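You operate a simulated robot arm through the tools that you are given. There is no shell and no other tool. Be economical: measure what you need, move in short steps, check, and stop when the job is done.

You run a simulated two-armed robot. Do the job below in one go: nothing can be reset, and whatever is moved stays where it is left.

TASK
Stand the purple tulips in the wooden holder, hold the orange cone, pull its ring off, fit it round them.
Fine: draw it tight with the holder's slider and push that back.

The check looks at the end state, three seconds after you hand in, the way a careful person would. Anything else that was tipped, shoved, dropped, spilled or broken makes it a failure.

THE ROBOT
Two 7-joint arms with three-finger grippers on one trunk, on a base that drives. Base frame: it is fixed to the floor where the robot stands at the start and does not move with it; the origin is under the middle of the robot, x ahead of it, y to its left, z up; the surface under the hand at the start is at about z = 45. Readings come in cm, degrees, newtons and seconds.
The left shoulder is at the start at [3.2, 15.4, 103.3], the right one opposite. With the tool pointing down near the work surface each hand reaches from about 10 to 54 cm from the robot's upright axis, wherever it stands, measured 20 degrees to its own side. Places, roughly: blue ribbon loop (15x16x4 cm) [100, -70, 80]; green elastic ring [100, -100, 100]; orange ring cone [100, -100, 75]; red ribbon loop (15x16x4 cm) [100, -50, 80]; slider with the red knob [100, 0, 50]; well of the wooden holder [90, -20, 50]; yellow ribbon loop (15x16x4 cm) [100, -80, 80]. Payload 2.69 kg a hand.
The tool frame of a hand sits at the grasp point between the pads (the TCP): z along the fingers, y along the line on which they close. The tips reach 2.9 cm beyond it. Largest opening 12 cm; the body of the gripper starts 7.8 cm behind the TCP.
Orientation is told as [roll, pitch, yaw] about the base's x, y, z axes, in that order, counted from this pose: with the fingers straight down and closing along the base's y, the tool's x points along the base's -x, its y along +y and its z along -z.

THE INTERFACE
- The arms move only by the tool play_rows. It takes "left_rows", "right_rows" or both (then of equal length, played together; a hand with none holds still); each is a list of rows, each a list of 7 numbers: the turn, a rotation vector about the base's x, y, z in units of 6 degrees (1.0 is 6 degrees), then the shift along the base's x, y, z in units of 50 mm (1.0 is 50 mm), then the gripper command, from -1 (fully open) to 1 (shut), values between in proportion. In form: [[wx, wy, wz, dx, dy, dz, gripper], ...]. A call has 1 to 8 rows; each row shifts and turns the commanded pose from where the row before left it. A call with a number of a shift or a turn outside -1 to 1 is refused whole. A row lasts 0.2 s, in which the tool goes at most 5 cm and 8.6 degrees; a call with a longer step from one row to the next is refused whole, and so is a gripper value outside its range. Where a pose cannot be reached the arm comes as near as it can. A force on the tool above 90 N (or 10 N above the force at the start of the call, whichever is more), or a blocked arm, ends the call early, and 0.2 s more pass. Each finger halts on what it meets, pressing with about 23 N; the grip force reading is that of the motor and also rises with nothing between the fingers. The clock runs only during rows and for 0.2 s after the last one: add rows that do not move to give the fingers time. It gives the time, the measured TCP pose, the force on the tool (base axes), the opening and the grip force at its end, in the units of the frame above (readings bear some noise), with the torque about the TCP (base axes, N m) and any sound that the robot's microphone picked up, and new pictures: "show" is both (left out), scene, wrist or none (wrist: the cameras of the hands that moved).
- Cameras (640 x 400 px; columns grow to the right, rows downward): "scene" is now at [14.03, -1.49, 121.48]; the picture's right is [-0.15, -0.99, 0.00], its down [-0.25, 0.04, -0.97] and it looks along [0.96, -0.14, -0.25] (base axes); focal length 214 px, centre (320, 200). "left" rides on the left gripper at [6.3, 0, -10.4] in its tool frame; the picture's right is [-0.01, 1.00, 0.00], its down [-0.83, 0.00, -0.56] and it looks along [-0.56, 0.00, 0.83] (tool axes); focal length 275 px, centre (320, 200). "right" rides on the right gripper at [6.3, 0, -10.4] in its tool frame; the picture's right is [0.00, 1.00, 0.00], its down [-0.83, 0.00, -0.56] and it looks along [-0.56, 0.00, 0.83] (tool axes); focal length 275 px, centre (320, 200). There is no depth. A picture from a camera that has moved, and an enlarged one, comes with that camera's place and axes in the base frame and with its lens.
- move_column(by): slides the trunk up (or, below 0, down) by that many cm; the arms and the scene camera ride with it, the base frame stays. It gives what a move gives, with no picture.
- drive_base(legs): drives the robot by 1 to 6 legs, each [ahead, left, turn to the left] in cm, cm and degrees, along the robot's own axes; the way and the turn of a leg run together, so that a leg with both is an arc; at most 150 cm and 180 degrees a leg. The arms and the cameras ride along, it lands a little off, and it stops where it bumps. It gives what a move gives, and a new picture of the scene camera.
- turn_head(pan, tilt): turns the head with the scene camera to pan (to the left, within 80 degrees either way) and tilt (down, from -29 to 69), counted from straight ahead of the robot. It gives what a move gives, and a new picture of the scene camera.
- inspect(camera, box): a new picture of the part [left, top, right, bottom] of that camera's present view, enlarged. The clock stands still meanwhile.
- finish_job(): hands the job in; it is judged then, once.

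Go step by step. Nothing tells you exact positions but the pictures and the camera data: compare them with the known pose of the tool, close in by small moves and look again before you grip or let go. The budget is 120 turns and 260 pictures, counting those below and the enlarged ones. Unless the task says otherwise, let go and move clear before handing in, and close with one line.

The tools are called after "Emit:" as name(argument=value, ...) on one line, values as JSON. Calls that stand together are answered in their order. play_rows: Moves the arms, as the interface text tells. Its arguments: {"type":"object","properties":{"left_rows":{"type":"array","items":{"type":"array","items":{"type":"number"}}},"right_rows":{"type":"array","items":{"type":"array","items":{"type":"number"}}},"show":{"type":"string","enum":["both","scene","wrist","none"]}},"required":[]} The other tools are called the same way: move_column (by) slides the trunk up or down; drive_base (legs) drives the base; turn_head (pan, tilt) turns the head that bears the scene camera; inspect (camera, box) takes an enlarged picture of a part of a camera's view; finish_job () hands the job in.

At the start:

```text
time: 0.0
left_position: [37.5, 15.85, 113.62]
left_tcp_rot: [0.0, 0.0, 0.1]
left_force: [0.5, 0.0, 0.1]
left_moment: [0.01, 0.01, 0.01]
left_opening: 11.99
left_grasp_force: 0.1
right_position: [31.13, -14.4, 118.26]
right_tcp_rot: [0.2, 0.1, 0.0]
right_force: [-0.4, -0.9, -0.6]
right_moment: [0.02, -0.05, 0.02]
right_opening: 12.02
right_grasp_force: 0.0
trunk travel left (down, up): [-39.7, 4.1]
robot x, y, heading: [-0.1, -0.11, 0.1]
head pan, tilt: [-8.6, 14.4]
```

scene: 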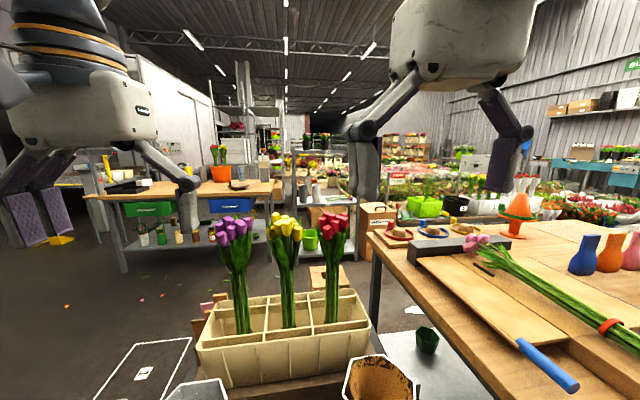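
right: 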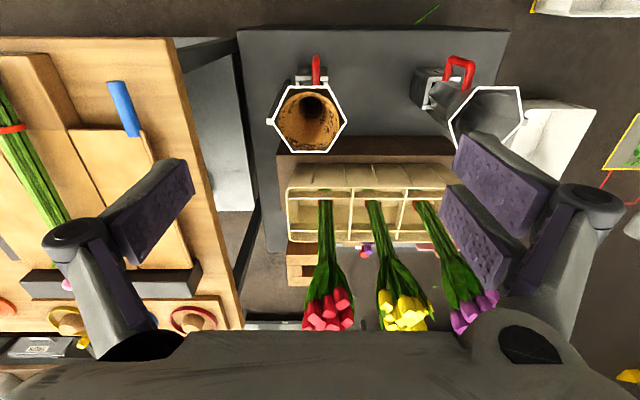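
left: 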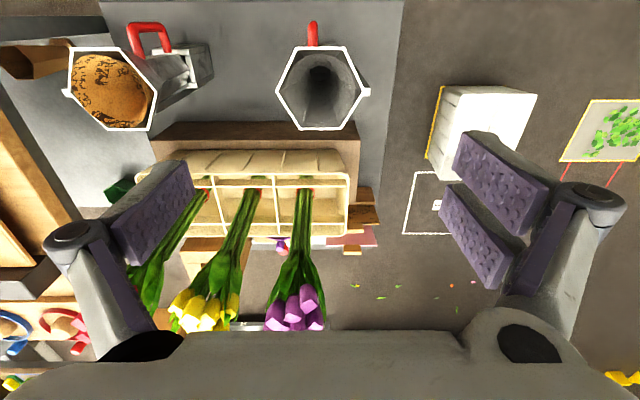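

I see purple, yellow and red bunches in a crate ahead, two hexagonal holders (wood and metal) each with a red handle nearer the robot, and the orange cone on a table to the right. I'll look closer first.

Emit:
turn_head(pan=0, tilt=50)

Emit:
turn_head(pan=-45, tilt=25)

Emit:
inspect(camera="right", box=[230, 20, 540, 214])

Emit:
inspect(camera="left", box=[60, 10, 380, 210])

```text
time: 1.0
left_position: [37.47, 15.88, 113.56]
left_tcp_rot: [0.0, -0.2, 0.1]
left_force: [-0.1, 0.3, -0.1]
left_moment: [-0.03, 0.01, 0.0]
left_opening: 12.0
left_grasp_force: 0.0
right_position: [31.24, -14.33, 118.29]
right_tcp_rot: [0.1, -0.1, 0.0]
right_force: [0.4, 0.1, -0.6]
right_moment: [0.01, 0.01, 0.02]
right_opening: 12.01
right_grasp_force: 0.0
trunk travel left (down, up): [-39.7, 4.1]
robot x, y, heading: [0.17, 0.0, 0.0]
head pan, tilt: [0.0, 50.0]
camera scene: at [12.5, -0.1, 116.01], right [0.0, -1.0, 0.0], down [-0.77, 0.0, -0.64], along [0.64, 0.0, -0.77], focal length 214 px, centre (320, 200)
```

scene: 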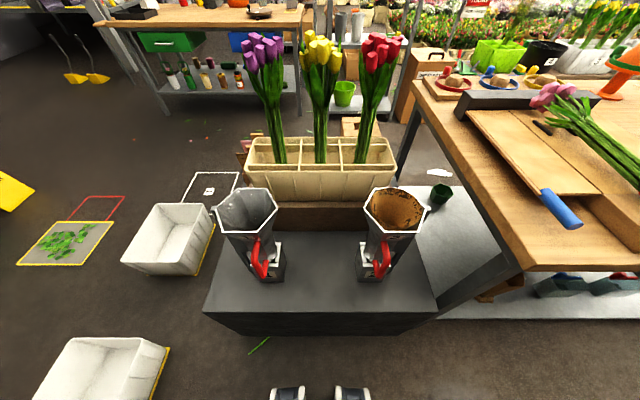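

```text
time: 2.1
left_position: [37.37, 15.73, 113.6]
left_tcp_rot: [0.0, -0.1, 0.2]
left_force: [0.0, 0.3, 0.3]
left_moment: [-0.03, 0.02, 0.0]
left_opening: 12.03
left_grasp_force: 0.0
right_position: [31.23, -14.42, 118.28]
right_tcp_rot: [0.2, -0.1, 0.1]
right_force: [1.1, 0.3, -1.1]
right_moment: [-0.01, 0.0, 0.04]
right_opening: 12.0
right_grasp_force: 0.1
trunk travel left (down, up): [-39.7, 4.1]
robot x, y, heading: [0.09, 0.12, 0.0]
head pan, tilt: [-45.0, 25.0]
camera scene: at [11.32, -6.61, 119.75], right [-0.71, -0.71, 0.0], down [-0.3, 0.3, -0.91], along [0.64, -0.64, -0.42], focal length 214 px, centre (320, 200)
```

scene: 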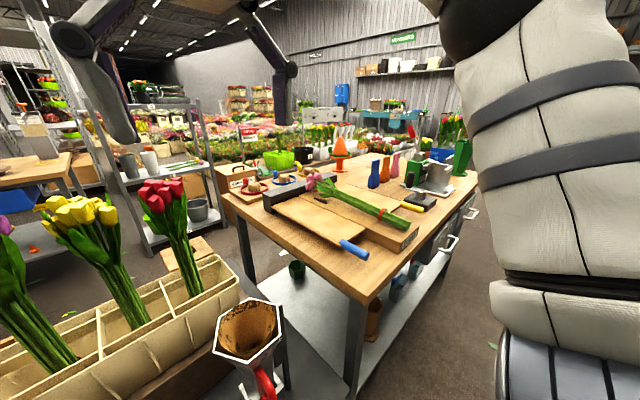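

```text
2.06 times, centred on (385, 117) of right
camera zoom: at [24.86, -14.33, 128.68], right [0.0, 1.0, 0.0], down [0.83, 0.0, 0.56], along [0.56, 0.0, -0.83], focal length 568 px, centre (186, 371)
```

zoom: 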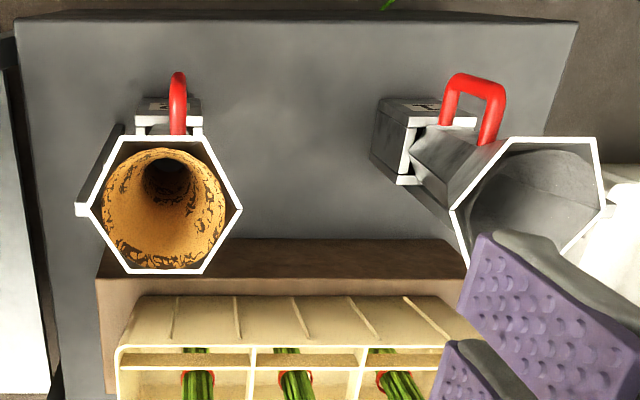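

```text
2.00 times, centred on (220, 110) of left
camera zoom: at [31.1, 15.81, 123.99], right [0.0, 1.0, 0.0], down [0.83, 0.0, 0.56], along [0.56, 0.0, -0.83], focal length 551 px, centre (520, 380)
```

zoom: 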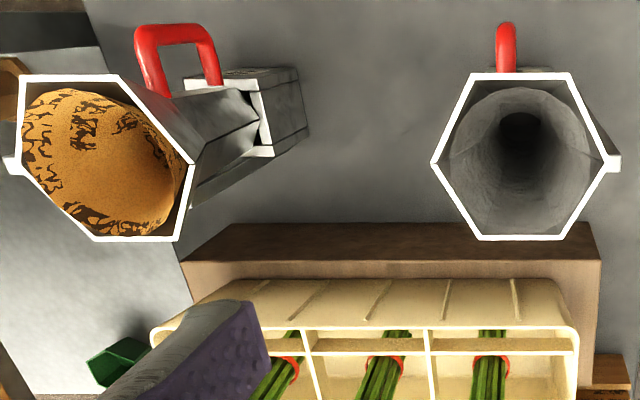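

The two funnels are close by at x≈40; the wooden holder with the slider should be further out, hidden behind the crate. I'll look at that area and at the table.

Emit:
turn_head(pan=0, tilt=30)

Emit:
inspect(camera="left", box=[180, 170, 400, 340])

Emit:
inspect(camera="right", box=[0, 230, 260, 390])

Emit:
inspect(camera="scene", box=[180, 140, 440, 300])

Emit:
inspect(camera="scene", box=[400, 60, 640, 210])

```text
time: 3.2
left_position: [37.47, 15.86, 113.62]
left_tcp_rot: [0.0, -0.1, 0.1]
left_force: [-0.4, 0.3, 1.1]
left_moment: [-0.01, -0.01, 0.0]
left_opening: 11.99
left_grasp_force: 0.1
right_position: [31.32, -14.3, 118.27]
right_tcp_rot: [0.1, -0.1, -0.1]
right_force: [0.0, -0.6, 0.2]
right_moment: [0.01, 0.02, 0.01]
right_opening: 11.98
right_grasp_force: 0.2
trunk travel left (down, up): [-39.7, 4.1]
robot x, y, heading: [-0.19, 0.11, 0.2]
head pan, tilt: [0.0, 30.0]
camera scene: at [13.84, -0.11, 118.96], right [0.0, -1.0, 0.0], down [-0.5, 0.0, -0.87], along [0.87, 0.0, -0.5], focal length 214 px, centre (320, 200)
```

scene: 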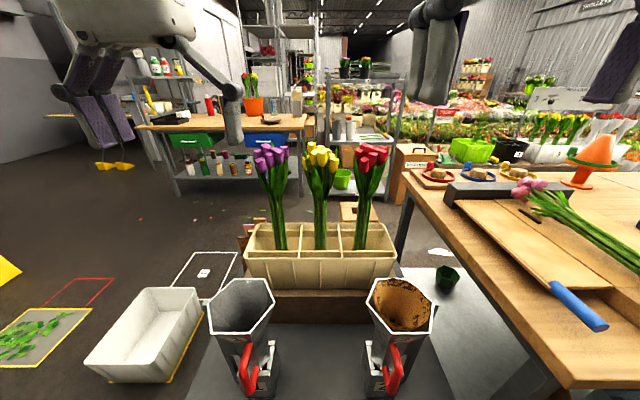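

```text
2.35 times, centred on (290, 255) of left
camera zoom: at [31.1, 15.81, 123.99], right [0.0, 1.0, 0.0], down [0.83, 0.0, 0.56], along [0.56, 0.0, -0.83], focal length 648 px, centre (391, 71)
```

zoom: 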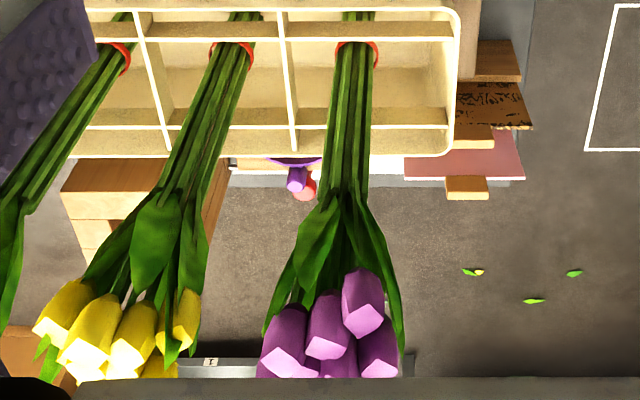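

```text
2.46 times, centred on (130, 310) of right
camera zoom: at [24.86, -14.33, 128.68], right [0.0, 1.0, 0.0], down [0.83, 0.0, 0.56], along [0.56, 0.0, -0.83], focal length 678 px, centre (788, -71)
```

zoom: 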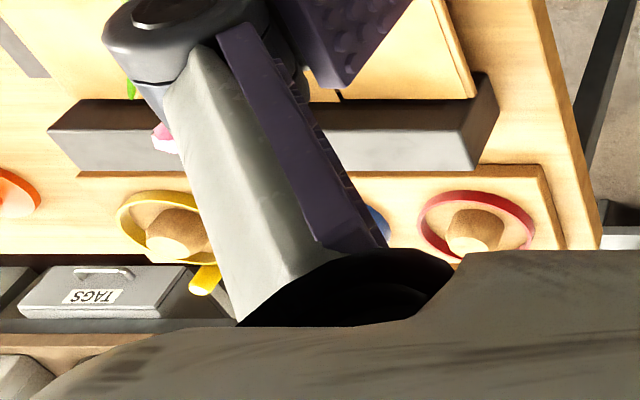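

```text
2.46 times, centred on (310, 220) of scene
camera zoom: at [13.84, -0.11, 118.96], right [0.0, -1.0, 0.0], down [-0.5, 0.0, -0.87], along [0.87, 0.0, -0.5], focal length 528 px, centre (345, 151)
```

zoom: 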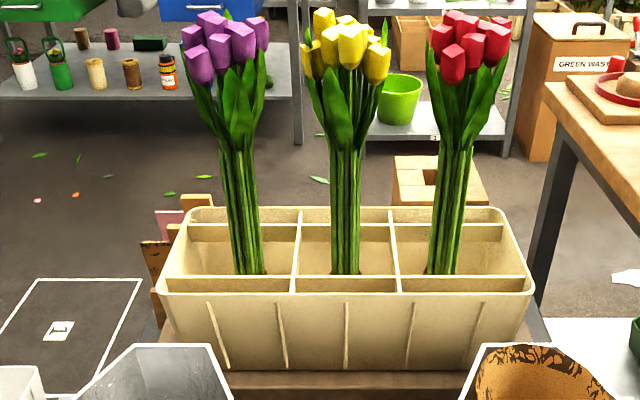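

```text
2.67 times, centred on (520, 135) of scene
camera zoom: at [13.84, -0.11, 118.96], right [0.0, -1.0, 0.0], down [-0.5, 0.0, -0.87], along [0.87, 0.0, -0.5], focal length 572 px, centre (-213, 373)
```

zoom: 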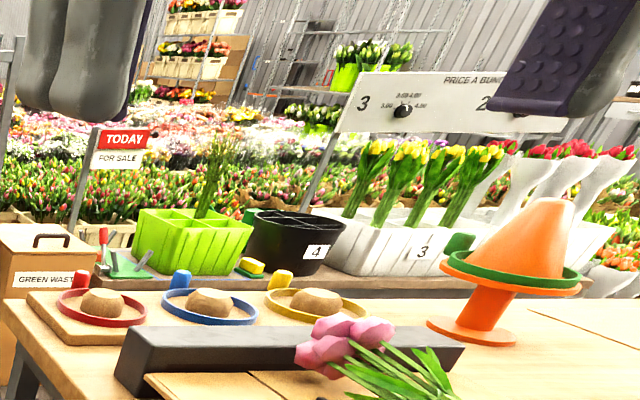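

The wooden holder and red knob are behind the crate near (90–100, 0..-20); the green ring sits on the orange cone on the right-hand table. I need a driving route, so I look left and right.

Emit:
turn_head(pan=50, tilt=35)

Emit:
turn_head(pan=-75, tilt=35)

Emit:
turn_head(pan=0, tilt=69)

```text
time: 4.4
left_position: [37.44, 15.73, 113.59]
left_tcp_rot: [0.0, -0.1, 0.1]
left_force: [0.0, 0.3, 0.2]
left_moment: [-0.03, -0.01, 0.05]
left_opening: 11.98
left_grasp_force: 0.1
right_position: [31.27, -14.35, 118.4]
right_tcp_rot: [0.1, -0.1, 0.0]
right_force: [0.7, -0.7, 0.5]
right_moment: [-0.02, -0.02, 0.01]
right_opening: 12.03
right_grasp_force: 0.1
trunk travel left (down, up): [-39.7, 4.1]
robot x, y, heading: [0.42, -0.22, -0.0]
head pan, tilt: [50.0, 35.0]
camera scene: at [10.47, 6.64, 118.18], right [0.77, -0.64, 0.0], down [-0.37, -0.44, -0.82], along [0.53, 0.63, -0.57], focal length 214 px, centre (320, 200)
```

scene: 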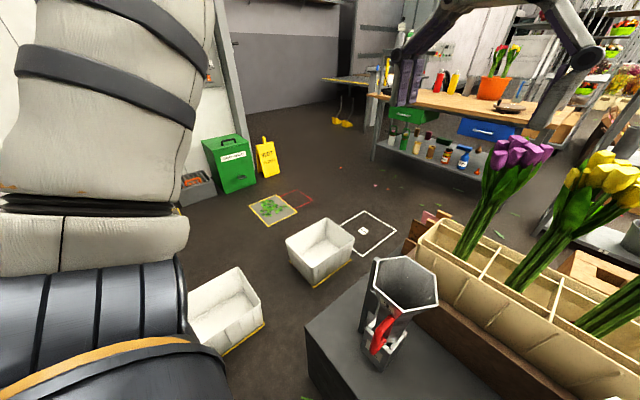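

```text
time: 6.5
left_position: [37.43, 15.81, 113.61]
left_tcp_rot: [0.0, -0.1, 0.1]
left_force: [-0.4, -0.2, -0.6]
left_moment: [0.0, 0.01, -0.05]
left_opening: 12.01
left_grasp_force: 0.0
right_position: [31.19, -14.3, 118.29]
right_tcp_rot: [0.0, -0.1, -0.1]
right_force: [-0.3, -0.6, -0.6]
right_moment: [0.02, 0.02, 0.0]
right_opening: 11.98
right_grasp_force: 0.1
trunk travel left (down, up): [-39.7, 4.1]
robot x, y, heading: [-0.12, -0.36, -0.0]
head pan, tilt: [-75.0, 35.0]
camera scene: at [7.09, -8.6, 118.18], right [-0.97, -0.26, 0.0], down [-0.15, 0.55, -0.82], along [0.21, -0.79, -0.57], focal length 214 px, centre (320, 200)
```

scene: 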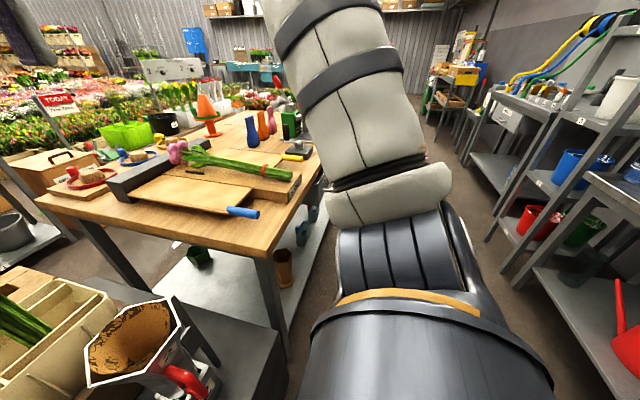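

```text
time: 8.0
left_position: [37.51, 15.8, 113.59]
left_tcp_rot: [0.0, -0.1, 0.1]
left_force: [-0.6, 0.2, -1.2]
left_moment: [0.01, -0.01, -0.01]
left_opening: 11.97
left_grasp_force: 0.0
right_position: [31.29, -14.23, 118.44]
right_tcp_rot: [0.1, -0.1, 0.0]
right_force: [-1.2, 0.4, -0.8]
right_moment: [-0.05, 0.0, -0.06]
right_opening: 11.99
right_grasp_force: 0.0
trunk travel left (down, up): [-39.7, 4.1]
robot x, y, heading: [0.13, 0.35, 0.1]
head pan, tilt: [0.0, 68.8]
camera scene: at [10.39, -0.11, 113.81], right [0.0, -1.0, 0.0], down [-0.93, 0.0, -0.36], along [0.36, 0.0, -0.93], focal length 214 px, centre (320, 200)
```

scene: 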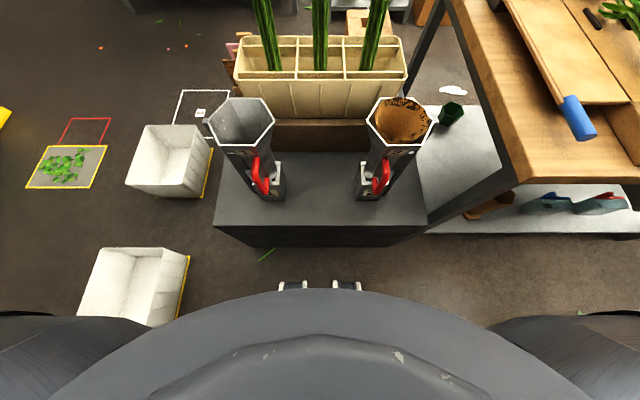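

The wooden box with a well stands right behind the crate (≈86,-14, top ≈70), with the knob behind it, so I want to get to the back side. I'll back off a bit and turn left to see the route round the trays.

Emit:
drive_base(legs=[[-12, 0, 0], [0, 0, 90]])

Emit:
turn_head(pan=0, tilt=30)

Emit:
turn_head(pan=60, tilt=35)

Emit:
turn_head(pan=-50, tilt=30)

```text
time: 13.0
left_position: [-27.88, 37.29, 113.56]
left_tcp_rot: [0.1, 0.0, 90.4]
left_force: [0.4, 0.2, 0.4]
left_moment: [-0.02, 0.02, -0.02]
left_opening: 12.0
left_grasp_force: 0.0
right_position: [2.22, 31.26, 118.32]
right_tcp_rot: [0.1, -0.1, 90.3]
right_force: [0.9, -0.8, 0.6]
right_moment: [0.05, -0.02, 0.0]
right_opening: 12.01
right_grasp_force: 0.1
trunk travel left (down, up): [-39.7, 4.1]
robot x, y, heading: [-12.31, -0.26, 90.1]
head pan, tilt: [0.0, 68.8]
camera scene: at [-11.99, 10.27, 113.81], right [1.0, 0.01, 0.0], down [0.0, -0.93, -0.36], along [0.0, 0.36, -0.93], focal length 214 px, centre (320, 200)
```

scene: 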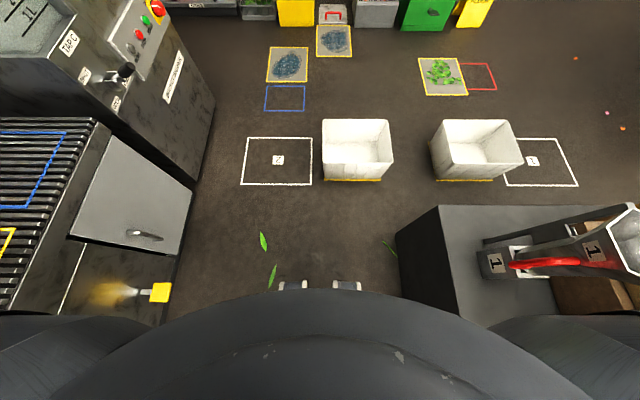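

```text
time: 14.1
left_position: [-27.98, 37.43, 113.65]
left_tcp_rot: [0.0, -0.1, 90.4]
left_force: [-0.1, 0.3, -0.5]
left_moment: [0.03, 0.02, 0.01]
left_opening: 12.02
left_grasp_force: 0.0
right_position: [2.26, 31.21, 118.29]
right_tcp_rot: [0.0, -0.2, 90.4]
right_force: [-0.4, -0.7, -0.4]
right_moment: [-0.06, 0.05, 0.0]
right_opening: 12.02
right_grasp_force: 0.0
trunk travel left (down, up): [-39.7, 4.1]
robot x, y, heading: [-11.82, -0.13, 89.9]
head pan, tilt: [0.0, 30.0]
camera scene: at [-12.01, 13.73, 118.95], right [1.0, 0.01, 0.0], down [0.0, -0.5, -0.87], along [0.0, 0.87, -0.5], focal length 214 px, centre (320, 200)
```

scene: 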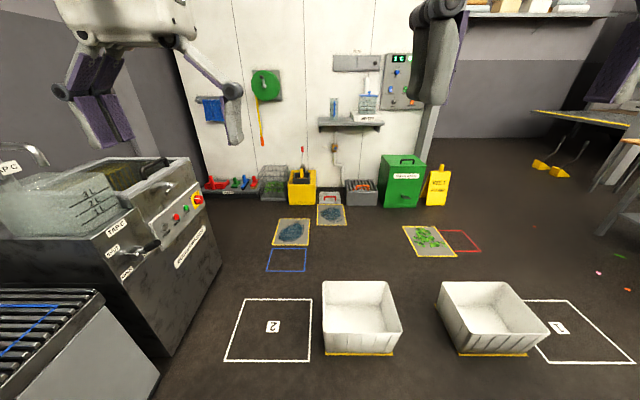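

```text
time: 15.4
left_position: [-27.94, 37.28, 113.56]
left_tcp_rot: [0.1, -0.1, 90.4]
left_force: [-0.1, -0.4, 0.4]
left_moment: [-0.03, 0.0, 0.0]
left_opening: 12.02
left_grasp_force: 0.0
right_position: [2.27, 31.31, 118.29]
right_tcp_rot: [0.1, -0.2, 90.3]
right_force: [0.1, -0.2, 0.8]
right_moment: [-0.01, -0.02, 0.0]
right_opening: 12.01
right_grasp_force: 0.1
trunk travel left (down, up): [-39.7, 4.1]
robot x, y, heading: [-12.13, -0.05, 90.4]
head pan, tilt: [60.0, 35.0]
camera scene: at [-19.61, 9.05, 118.18], right [0.5, 0.87, 0.0], down [0.5, -0.28, -0.82], along [-0.71, 0.41, -0.57], focal length 214 px, centre (320, 200)
```

scene: 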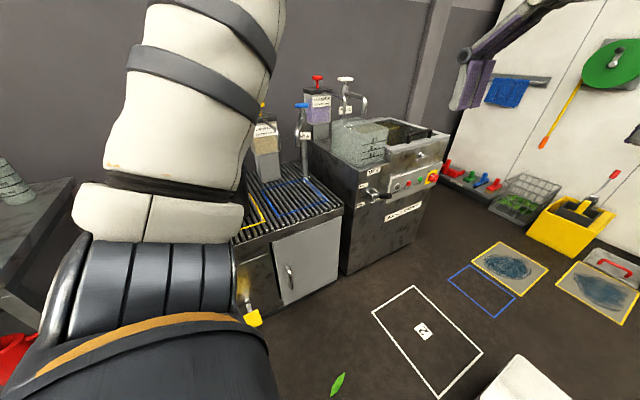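

```text
time: 17.3
left_position: [-28.04, 37.32, 113.68]
left_tcp_rot: [0.0, -0.1, 90.4]
left_force: [-0.2, -0.6, 1.0]
left_moment: [-0.02, 0.02, 0.02]
left_opening: 11.98
left_grasp_force: 0.0
right_position: [2.24, 31.32, 118.35]
right_tcp_rot: [0.1, -0.1, 90.3]
right_force: [-0.5, 0.1, 0.3]
right_moment: [0.0, -0.03, 0.01]
right_opening: 12.01
right_grasp_force: 0.0
trunk travel left (down, up): [-39.7, 4.1]
robot x, y, heading: [-12.0, 0.1, 90.2]
head pan, tilt: [-50.0, 30.0]
camera scene: at [-5.07, 10.53, 118.96], right [0.65, -0.76, 0.0], down [-0.38, -0.32, -0.87], along [0.66, 0.56, -0.5], focal length 214 px, centre (320, 200)
```

scene: 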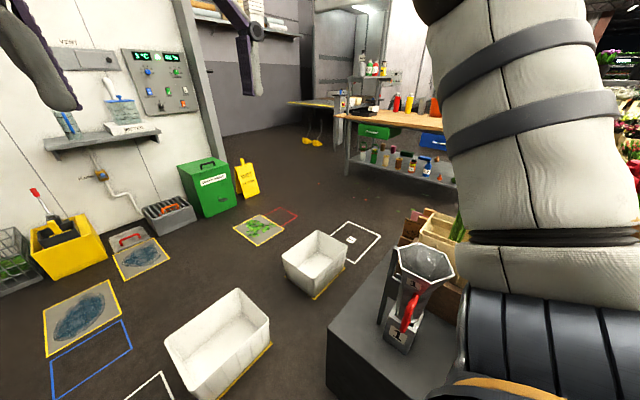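

The route: left between the cabinet and trays, then strafe past the trays at y≈124, then behind the stand. I go the first part and check.

Emit:
drive_base(legs=[[0, 35, 0], [124, 0, 0]])

Emit:
turn_head(pan=-80, tilt=45)

```text
time: 26.3
left_position: [-63.62, 160.39, 113.55]
left_tcp_rot: [0.0, 0.0, 90.5]
left_force: [-1.0, -0.2, -0.1]
left_moment: [-0.01, -0.01, -0.01]
left_opening: 12.0
left_grasp_force: 0.0
right_position: [-33.22, 154.41, 118.32]
right_tcp_rot: [0.1, -0.2, 90.4]
right_force: [1.0, 0.0, -0.1]
right_moment: [0.0, 0.0, -0.01]
right_opening: 12.02
right_grasp_force: 0.1
trunk travel left (down, up): [-39.7, 4.1]
robot x, y, heading: [-47.46, 122.81, 90.4]
head pan, tilt: [-50.0, 30.0]
camera scene: at [-40.63, 133.64, 118.96], right [0.65, -0.76, 0.0], down [-0.38, -0.32, -0.87], along [0.66, 0.56, -0.5], focal length 214 px, centre (320, 200)
```

scene: 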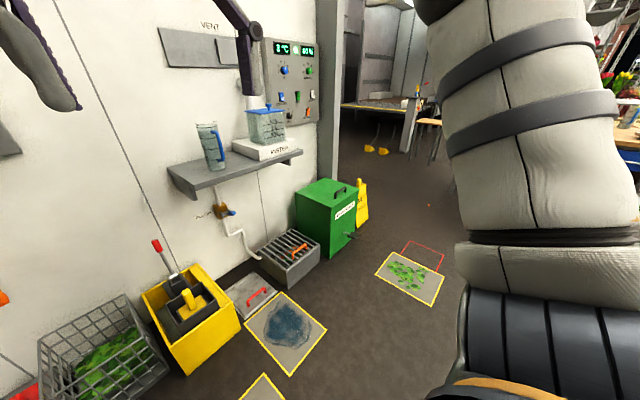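

```text
time: 27.3
left_position: [-63.58, 160.36, 113.62]
left_tcp_rot: [0.0, -0.2, 90.5]
left_force: [-0.2, 0.5, -0.1]
left_moment: [-0.02, -0.01, 0.03]
left_opening: 12.0
left_grasp_force: 0.1
right_position: [-33.36, 154.37, 118.32]
right_tcp_rot: [0.1, -0.1, 90.4]
right_force: [-0.7, 0.3, -0.4]
right_moment: [-0.01, 0.01, -0.03]
right_opening: 12.0
right_grasp_force: 0.2
trunk travel left (down, up): [-39.7, 4.1]
robot x, y, heading: [-47.5, 123.36, 90.3]
head pan, tilt: [-80.0, 45.0]
camera scene: at [-39.52, 129.24, 116.7], right [0.18, -0.98, 0.0], down [-0.7, -0.13, -0.71], along [0.7, 0.13, -0.71], focal length 214 px, centre (320, 200)
```

scene: 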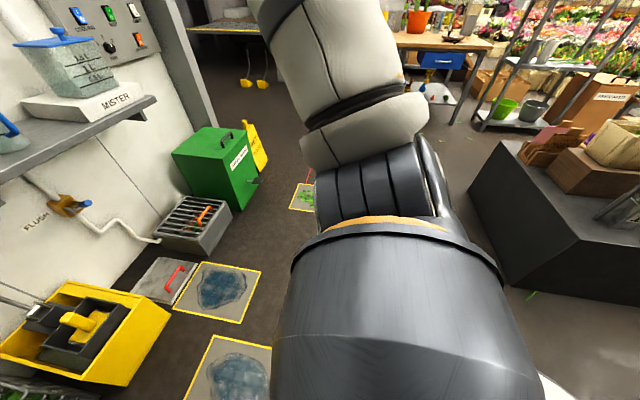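

The way along y≈126 looks free. I strafe past the trays.

Emit:
drive_base(legs=[[3, 0, 0], [0, -150, 0], [0, -37, 0]])

Emit:
turn_head(pan=80, tilt=45)

```text
time: 42.3
left_position: [123.27, 163.9, 113.65]
left_tcp_rot: [0.0, -0.1, 90.2]
left_force: [-0.7, 0.0, -0.3]
left_moment: [-0.02, 0.0, 0.04]
left_opening: 12.0
left_grasp_force: 0.0
right_position: [153.38, 157.46, 118.35]
right_tcp_rot: [0.2, -0.1, 90.0]
right_force: [-0.5, -0.4, 0.3]
right_moment: [-0.01, 0.01, 0.0]
right_opening: 12.0
right_grasp_force: 0.2
trunk travel left (down, up): [-39.7, 4.1]
robot x, y, heading: [139.4, 126.46, 89.9]
head pan, tilt: [-80.0, 45.0]
camera scene: at [147.06, 132.44, 116.69], right [0.17, -0.98, 0.0], down [-0.7, -0.12, -0.71], along [0.7, 0.12, -0.71], focal length 214 px, centre (320, 200)
```

scene: 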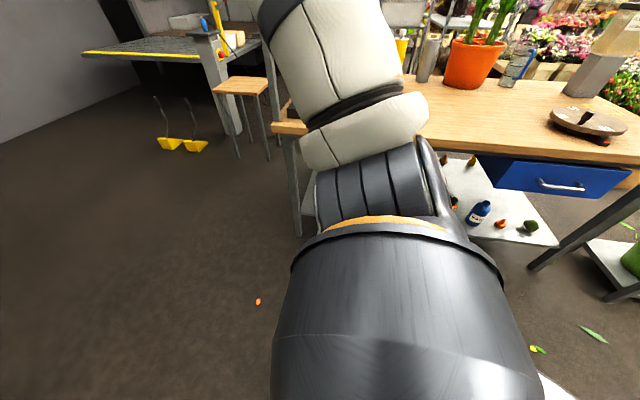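

```text
time: 44.8
left_position: [123.17, 163.77, 113.59]
left_tcp_rot: [0.0, 0.0, 90.1]
left_force: [-0.3, 0.2, 0.0]
left_moment: [0.0, 0.01, 0.02]
left_opening: 12.0
left_grasp_force: 0.1
right_position: [153.46, 157.54, 118.44]
right_tcp_rot: [0.1, 0.0, 90.0]
right_force: [-0.7, 0.5, 0.5]
right_moment: [-0.02, 0.02, 0.0]
right_opening: 11.98
right_grasp_force: 0.0
trunk travel left (down, up): [-39.7, 4.1]
robot x, y, heading: [139.01, 125.98, 89.9]
head pan, tilt: [80.0, 45.0]
camera scene: at [131.02, 132.45, 116.7], right [0.17, 0.98, 0.0], down [0.7, -0.12, -0.71], along [-0.7, 0.12, -0.71], focal length 214 px, centre (320, 200)
```

scene: 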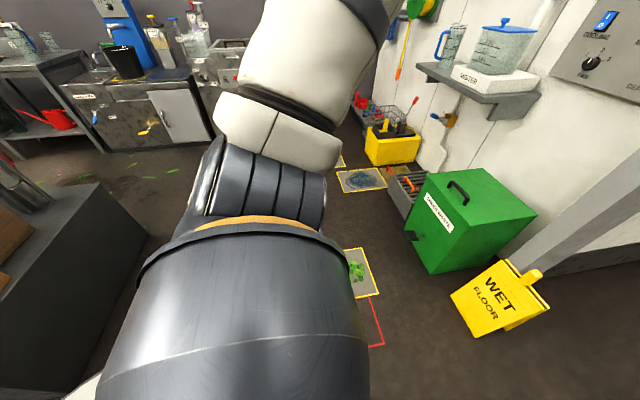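

I'm past the trays. I turn to face back (-x) and look at the back of the stand.

Emit:
drive_base(legs=[[0, 0, 90], [0, 60, 0]])

Emit:
turn_head(pan=45, tilt=35)

```text
time: 53.7
left_position: [101.36, 50.12, 113.65]
left_tcp_rot: [-0.1, -0.1, 179.9]
left_force: [-0.1, 1.1, 0.3]
left_moment: [0.0, -0.01, -0.01]
left_opening: 12.0
left_grasp_force: 0.0
right_position: [107.57, 80.41, 118.35]
right_tcp_rot: [0.1, -0.1, 179.9]
right_force: [0.1, 0.2, 0.2]
right_moment: [0.03, -0.01, -0.02]
right_opening: 12.01
right_grasp_force: 0.2
trunk travel left (down, up): [-39.7, 4.1]
robot x, y, heading: [138.92, 65.68, 179.9]
head pan, tilt: [80.0, 45.0]
camera scene: at [132.66, 57.73, 116.7], right [-0.98, 0.18, 0.0], down [0.12, 0.7, -0.71], along [-0.12, -0.7, -0.71], focal length 214 px, centre (320, 200)
```

scene: 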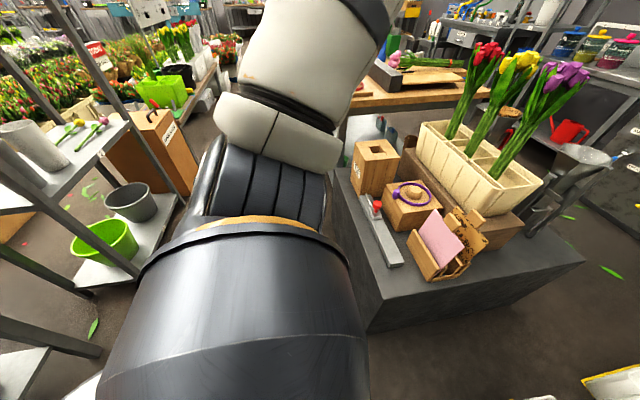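

```text
time: 54.8
left_position: [101.41, 50.18, 113.58]
left_tcp_rot: [0.0, -0.1, 179.8]
left_force: [-0.1, -0.6, 1.1]
left_moment: [-0.02, 0.02, -0.01]
left_opening: 12.01
left_grasp_force: 0.0
right_position: [107.62, 80.24, 118.3]
right_tcp_rot: [0.2, -0.1, 179.8]
right_force: [0.3, 0.4, 0.3]
right_moment: [0.0, 0.01, 0.01]
right_opening: 12.0
right_grasp_force: 0.1
trunk travel left (down, up): [-39.7, 4.1]
robot x, y, heading: [138.97, 65.73, 179.9]
head pan, tilt: [45.0, 35.0]
camera scene: at [127.85, 59.53, 118.18], right [-0.71, 0.71, 0.0], down [0.41, 0.4, -0.82], along [-0.58, -0.58, -0.57], focal length 214 px, centre (320, 200)
```

scene: 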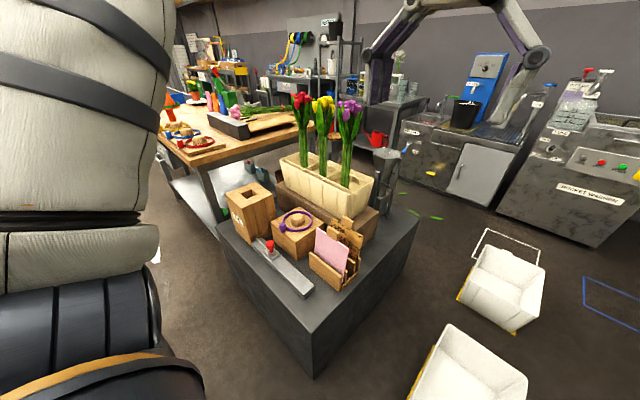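

Now the back side is plainly visible: the tall wooden box with a square well, and beside it the slider rail with the red knob. I drive to face them.

Emit:
drive_base(legs=[[0, 60, 0]])

Emit:
turn_head(pan=0, tilt=45)

Emit:
inspect(camera="scene", box=[200, 100, 460, 300])

```text
time: 59.9
left_position: [100.97, -9.87, 113.6]
left_tcp_rot: [0.0, 0.0, 179.3]
left_force: [-0.7, 0.6, -0.1]
left_moment: [0.04, -0.04, 0.02]
left_opening: 11.99
left_grasp_force: 0.0
right_position: [107.24, 20.19, 118.37]
right_tcp_rot: [0.1, 0.0, 179.4]
right_force: [-0.4, 0.5, 0.6]
right_moment: [0.04, 0.0, 0.0]
right_opening: 12.03
right_grasp_force: 0.1
trunk travel left (down, up): [-39.7, 4.1]
robot x, y, heading: [138.24, 5.54, 179.3]
head pan, tilt: [45.0, 35.0]
camera scene: at [127.38, -0.65, 118.18], right [-0.7, 0.71, 0.0], down [0.41, 0.4, -0.82], along [-0.59, -0.57, -0.57], focal length 214 px, centre (320, 200)
```

scene: 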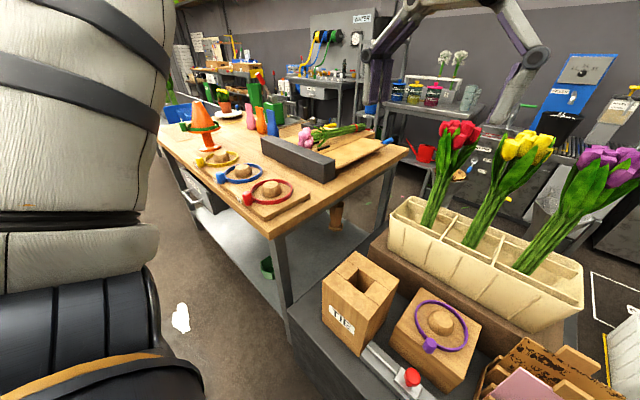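

```text
time: 61.0
left_position: [100.86, -9.77, 113.54]
left_tcp_rot: [0.0, -0.1, 179.5]
left_force: [-0.1, 0.9, 0.5]
left_moment: [-0.05, -0.03, -0.04]
left_opening: 11.99
left_grasp_force: 0.0
right_position: [107.45, 20.32, 118.3]
right_tcp_rot: [0.1, -0.1, 179.4]
right_force: [1.0, 0.0, 0.7]
right_moment: [0.02, 0.02, -0.03]
right_opening: 12.01
right_grasp_force: 0.1
trunk travel left (down, up): [-39.7, 4.1]
robot x, y, heading: [138.46, 5.5, 179.3]
head pan, tilt: [0.0, 45.0]
camera scene: at [125.55, 5.6, 116.7], right [0.01, 1.0, 0.0], down [0.71, -0.01, -0.71], along [-0.71, 0.01, -0.71], focal length 214 px, centre (320, 200)
```

scene: 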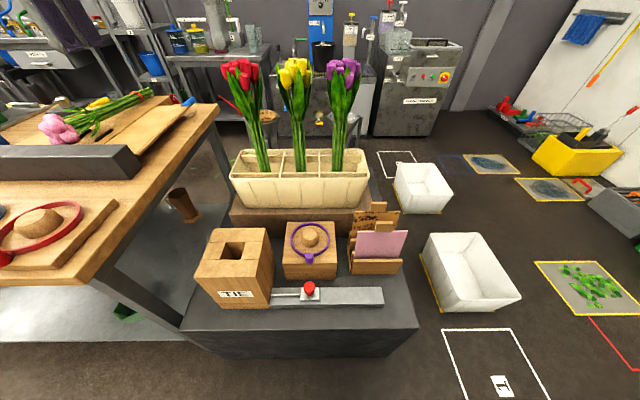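

```text
2.00 times, centred on (330, 200) of scene
camera zoom: at [125.55, 5.6, 116.7], right [0.01, 1.0, 0.0], down [0.71, -0.01, -0.71], along [-0.71, 0.01, -0.71], focal length 429 px, centre (300, 200)
```

zoom: 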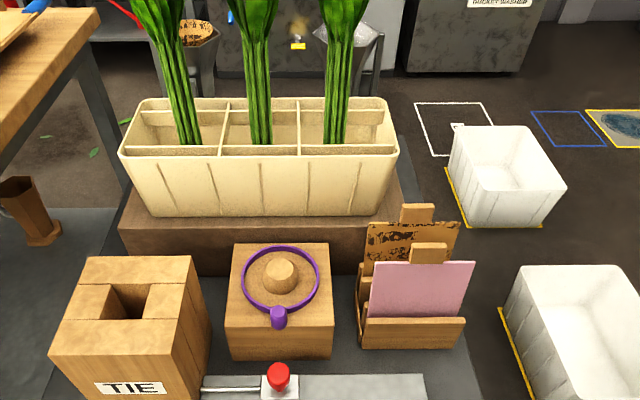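

The well is near (97,-14), the purple bunch near (68,13). I move a bit closer, then shift the right hand outwards and bring the left hand to the purple bunch, pitching its fingers towards -x.

Emit:
drive_base(legs=[[9, 0, 0.7]])

Emit:
play_rows(left_rows=[[0, 1, 0, 0, 0.3, 0, -1], [0, 1, 0, 0, 0.5, -0.2, -1], [0, 1, 0, 0, 0.6, -0.3, -1], [0, 1, 0, 0, 0.6, -0.4, -1], [0, 1, 0, 0, 0.6, -0.4, -1], [0, 1, 0, 0, 0.6, -0.5, -1], [0, 1, 0, 0, 0.6, -0.6, -1], [0, 1, 0, 0, 0.5, -0.6, -1]], right_rows=[[0, 0, 0, 0.4, 0.7, 0, -1], [0, 0, 0, 0.4, 0.7, 0, -1], [0, 0, 0, 0.4, 0.7, 0, -1], [0, 0, 0, 0.4, 0.7, 0, -1], [0, 0, 0, 0, 0.6, 0, -1], [0, 0, 0, 0, 0, 0, -1], [0, 0, 0, 0, 0, 0, -1], [0, 0, 0, 0, 0, 0, -1]])

```text
time: 62.1
left_position: [94.79, -10.29, 113.56]
left_tcp_rot: [0.0, -0.1, -179.8]
left_force: [0.2, -0.2, 1.3]
left_moment: [0.01, 0.09, 0.0]
left_opening: 11.98
left_grasp_force: 0.1
right_position: [100.84, 20.06, 118.38]
right_tcp_rot: [0.1, -0.1, 179.7]
right_force: [1.8, -0.2, -0.2]
right_moment: [-0.01, 0.07, 0.04]
right_opening: 11.99
right_grasp_force: 0.0
trunk travel left (down, up): [-39.7, 4.1]
robot x, y, heading: [132.0, 5.66, 179.9]
head pan, tilt: [0.0, 45.0]
stopped in leg 1: the robot was blocked; the commanded pose is now the measured one
camera scene: at [119.26, 5.56, 116.73], right [0.0, 1.0, 0.0], down [0.71, 0.0, -0.71], along [-0.71, 0.0, -0.71], focal length 214 px, centre (320, 200)
```

scene: 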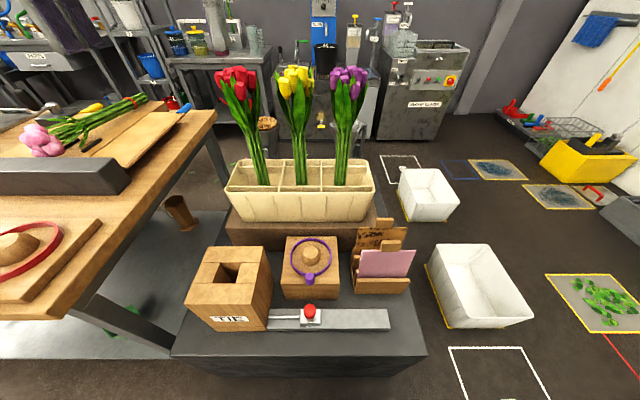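

```text
time: 63.5
left_position: [88.53, 3.15, 112.31]
left_tcp_rot: [-14.9, -34.4, -161.7]
left_force: [0.1, 0.3, 0.6]
left_moment: [0.0, 0.03, 0.0]
left_opening: 12.0
left_grasp_force: 0.1
right_position: [106.09, 31.39, 110.4]
right_tcp_rot: [0.1, 0.0, 179.8]
right_force: [-0.8, -0.4, 0.8]
right_moment: [0.05, 0.02, 0.0]
right_opening: 12.01
right_grasp_force: 0.0
right hand out of reach, approached as far as the arm can: row 1, 2, 3, 4, 5
trunk travel left (down, up): [-39.7, 4.1]
robot x, y, heading: [132.09, 5.54, 180.0]
head pan, tilt: [0.0, 45.0]
stopped in row 6 (left hand): the arm was blocked; the commanded pose is now the measured one
camera scene: at [119.28, 6.32, 116.59], right [0.1, 0.99, 0.0], down [0.72, -0.07, -0.69], along [-0.69, 0.07, -0.72], focal length 214 px, centre (320, 200)
camera right: at [112.39, 31.44, 120.7], right [0.0, -1.0, 0.0], down [-0.83, 0.0, 0.56], along [-0.56, 0.0, -0.83], focal length 275 px, centre (320, 200)
camera left: at [99.68, 3.99, 117.05], right [0.16, -0.96, -0.21], down [-0.32, -0.25, 0.91], along [-0.93, -0.08, -0.35], focal length 275 px, centre (320, 200)
```

scene: 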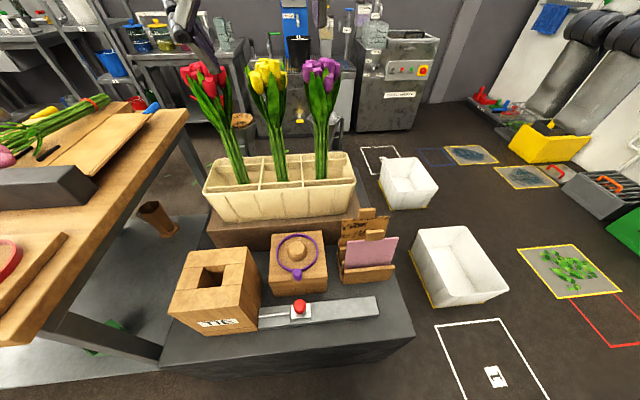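
right: 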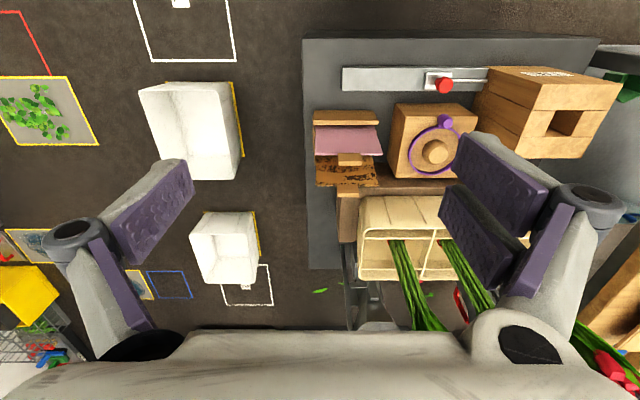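
left: 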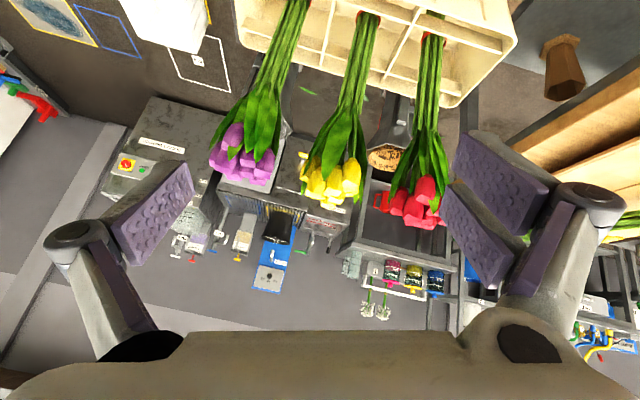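

The left arm bumped the robot's own head when crossing over, so I'll retract it to its own side and use the right arm for the purple bunch.

Emit:
play_rows(left_rows=[[0, 0, -1, 0.1, -0.5, 0, -1], [0, 0, -1, 0.2, -0.5, 0, -1], [0, 0, -1, 0.2, -0.5, 0, -1], [0, -1, 0, 0.3, -0.5, -0.1, -1], [0, -1, 0, 0.3, -0.5, -0.2, -1], [0, -1, 0, 0.3, -0.5, -0.2, -1], [0, -1, 0, 0.3, -0.3, 0, -1], [0, -1, 0, 0.2, 0, 0, -1]], right_rows=[[0, 1, 0, 0, 0, 0, -1], [0, 1, 0, 0, 0, 0, -1], [0, 1, 0, -0.2, 0, -0.4, -1], [0, 1, 0, -0.4, 0, -0.5, -1], [0, 1, 0, -0.5, 0, -0.5, -1], [0, 1, 0, -0.6, -0.4, -0.5, -1], [0, 1, 0, -0.6, -0.6, -0.5, -1], [0, 1, 0, -0.7, -0.6, -0.4, -1]])

```text
refused: row 8 steps farther than a row can; nothing moved
```

Row 8 was a hair over the step limit; I trim it.

Emit:
play_rows(left_rows=[[0, 0, -1, 0.1, -0.5, 0, -1], [0, 0, -1, 0.2, -0.5, 0, -1], [0, 0, -1, 0.2, -0.5, 0, -1], [0, -1, 0, 0.3, -0.5, -0.1, -1], [0, -1, 0, 0.3, -0.5, -0.2, -1], [0, -1, 0, 0.3, -0.5, -0.2, -1], [0, -1, 0, 0.3, -0.3, 0, -1], [0, -1, 0, 0.2, 0, 0, -1]], right_rows=[[0, 1, 0, 0, 0, 0, -1], [0, 1, 0, 0, 0, 0, -1], [0, 1, 0, -0.2, 0, -0.4, -1], [0, 1, 0, -0.4, 0, -0.5, -1], [0, 1, 0, -0.5, 0, -0.5, -1], [0, 1, 0, -0.6, -0.4, -0.5, -1], [0, 1, 0, -0.6, -0.6, -0.4, -1], [0, 1, 0, -0.6, -0.6, -0.4, -1]])

```text
time: 65.3
left_position: [98.09, -13.18, 109.52]
left_tcp_rot: [-14.6, -4.2, 179.8]
left_force: [-0.2, 0.1, -0.2]
left_moment: [-0.04, 0.0, 0.01]
left_opening: 11.97
left_grasp_force: 0.0
right_position: [91.43, 23.21, 96.78]
right_tcp_rot: [0.3, -47.8, 179.9]
right_force: [-0.1, -0.5, -0.1]
right_moment: [0.0, -0.02, 0.03]
right_opening: 11.98
right_grasp_force: 0.0
trunk travel left (down, up): [-39.7, 4.1]
robot x, y, heading: [131.79, 5.69, 180.0]
head pan, tilt: [0.0, 45.0]
camera scene: at [118.98, 5.49, 116.68], right [0.0, 1.0, 0.0], down [0.71, 0.0, -0.71], along [-0.71, 0.0, -0.71], focal length 214 px, centre (320, 200)
camera right: at [103.36, 23.3, 98.93], right [0.0, -1.0, 0.0], down [-0.15, 0.0, 0.99], along [-0.99, 0.0, -0.15], focal length 275 px, centre (320, 200)
camera left: at [105.07, -15.83, 119.05], right [-0.03, -0.97, -0.25], down [-0.79, -0.13, 0.6], along [-0.61, 0.21, -0.76], focal length 275 px, centre (320, 200)
```

scene: 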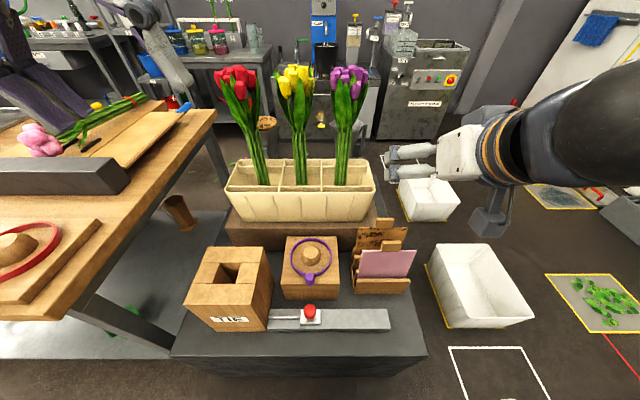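
right: 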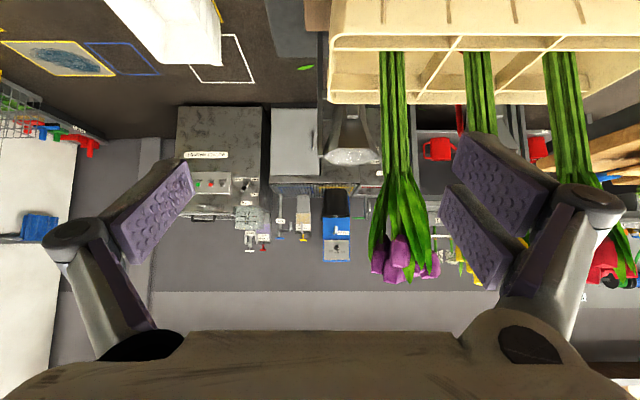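
left: 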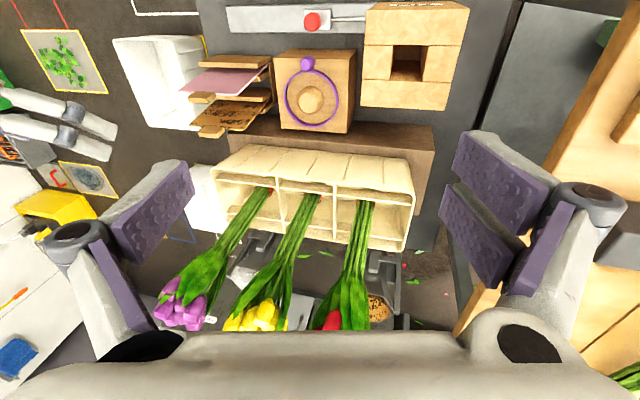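

The purple bunch stands upright at about (66, 12.5), heads at z≈101. I bring the right hand in line and stop just short to check.

Emit:
play_rows(right_rows=[[0, 0, 0, -0.2, -0.7, 0, -1], [0, 0, 0, -0.6, -0.7, -0.1, -1], [0, 0, 0, -0.8, -0.4, -0.2, -1], [0, 0, 0, -0.8, -0.36, -0.2, -1], [0, 0, 0, -0.5, 0, -0.45, -1], [0, 0, 0, -0.6, 0, -0.54, -1], [0, 0, 0, 0, 0, 0, -1]])

```text
time: 66.9
left_position: [98.15, -13.02, 109.58]
left_tcp_rot: [-14.6, -4.5, 179.9]
left_force: [-0.5, 0.8, -0.1]
left_moment: [0.0, 0.01, 0.02]
left_opening: 12.01
left_grasp_force: 0.0
right_position: [74.17, 12.43, 89.5]
right_tcp_rot: [0.4, -48.0, 179.6]
right_force: [-0.4, -0.6, 0.2]
right_moment: [0.0, 0.02, 0.01]
right_opening: 12.02
right_grasp_force: 0.0
trunk travel left (down, up): [-39.7, 4.1]
robot x, y, heading: [132.02, 5.32, 180.0]
head pan, tilt: [0.0, 45.0]
camera scene: at [119.09, 5.56, 116.71], right [0.0, 1.0, 0.0], down [0.71, 0.0, -0.71], along [-0.71, 0.0, -0.71], focal length 214 px, centre (320, 200)
camera right: at [86.04, 12.64, 91.62], right [0.0, -1.0, 0.0], down [-0.14, 0.0, 0.99], along [-0.99, 0.0, -0.14], focal length 275 px, centre (320, 200)
```

scene: 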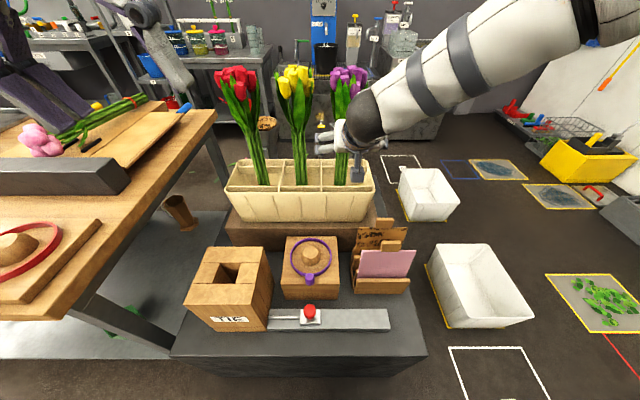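
right: 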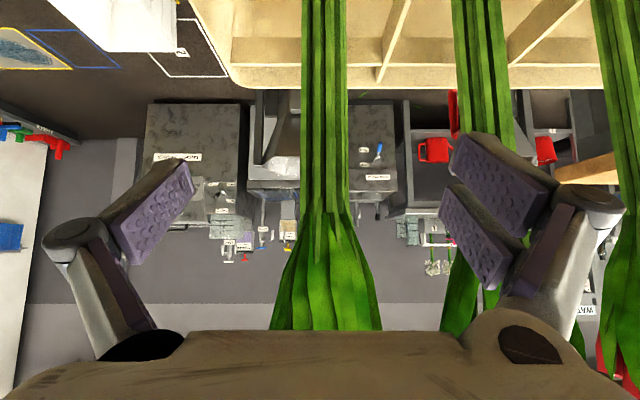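

The stems are centred between the fingers. I narrow the opening to spare the yellow bunch, advance and grip.

Emit:
play_rows(right_rows=[[0, 0, 0, 0, 0, 0, -0.33], [0, 0, 0, -0.5, 0, -0.4, -0.33], [0, 0, 0, -0.6, 0, -0.5, -0.33], [0, 0, 0, -0.5, 0, -0.4, -0.33], [0, 0, 0, 0, 0, 0, -0.33], [0, 0, 0, 0, 0, 0, 1], [0, 0, 0, 0, 0, 0, 1], [0, 0, 0, 0, 0, 0, 1]])

```text
time: 68.7
left_position: [98.14, -13.12, 109.44]
left_tcp_rot: [-14.5, -4.4, 179.8]
left_force: [-0.2, -0.3, -0.4]
left_moment: [-0.01, 0.0, -0.01]
left_opening: 12.01
left_grasp_force: 0.0
right_position: [65.92, 12.57, 82.89]
right_tcp_rot: [0.4, -47.9, 179.7]
right_force: [-1.8, -1.3, 2.3]
right_moment: [-0.27, 0.31, 0.03]
right_opening: 3.94
right_grasp_force: 23.1
trunk travel left (down, up): [-39.7, 4.1]
robot x, y, heading: [131.59, 5.67, 179.7]
head pan, tilt: [0.0, 45.0]
camera scene: at [119.06, 5.54, 116.7], right [0.0, 1.0, 0.0], down [0.71, 0.0, -0.71], along [-0.71, 0.0, -0.71], focal length 214 px, centre (320, 200)
camera right: at [77.92, 12.65, 85.03], right [0.0, -1.0, 0.0], down [-0.14, 0.0, 0.99], along [-0.99, 0.0, -0.14], focal length 275 px, centre (320, 200)
```

scene: 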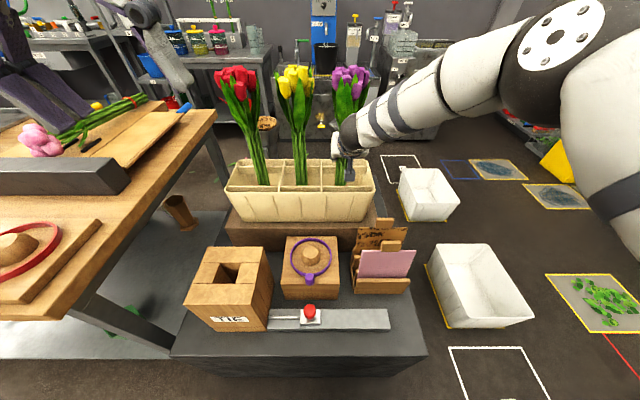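
right: 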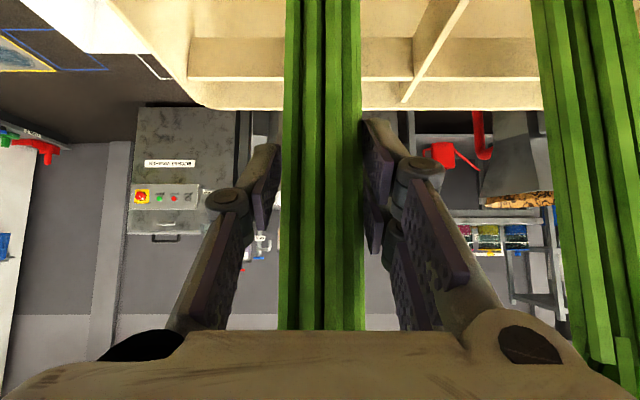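

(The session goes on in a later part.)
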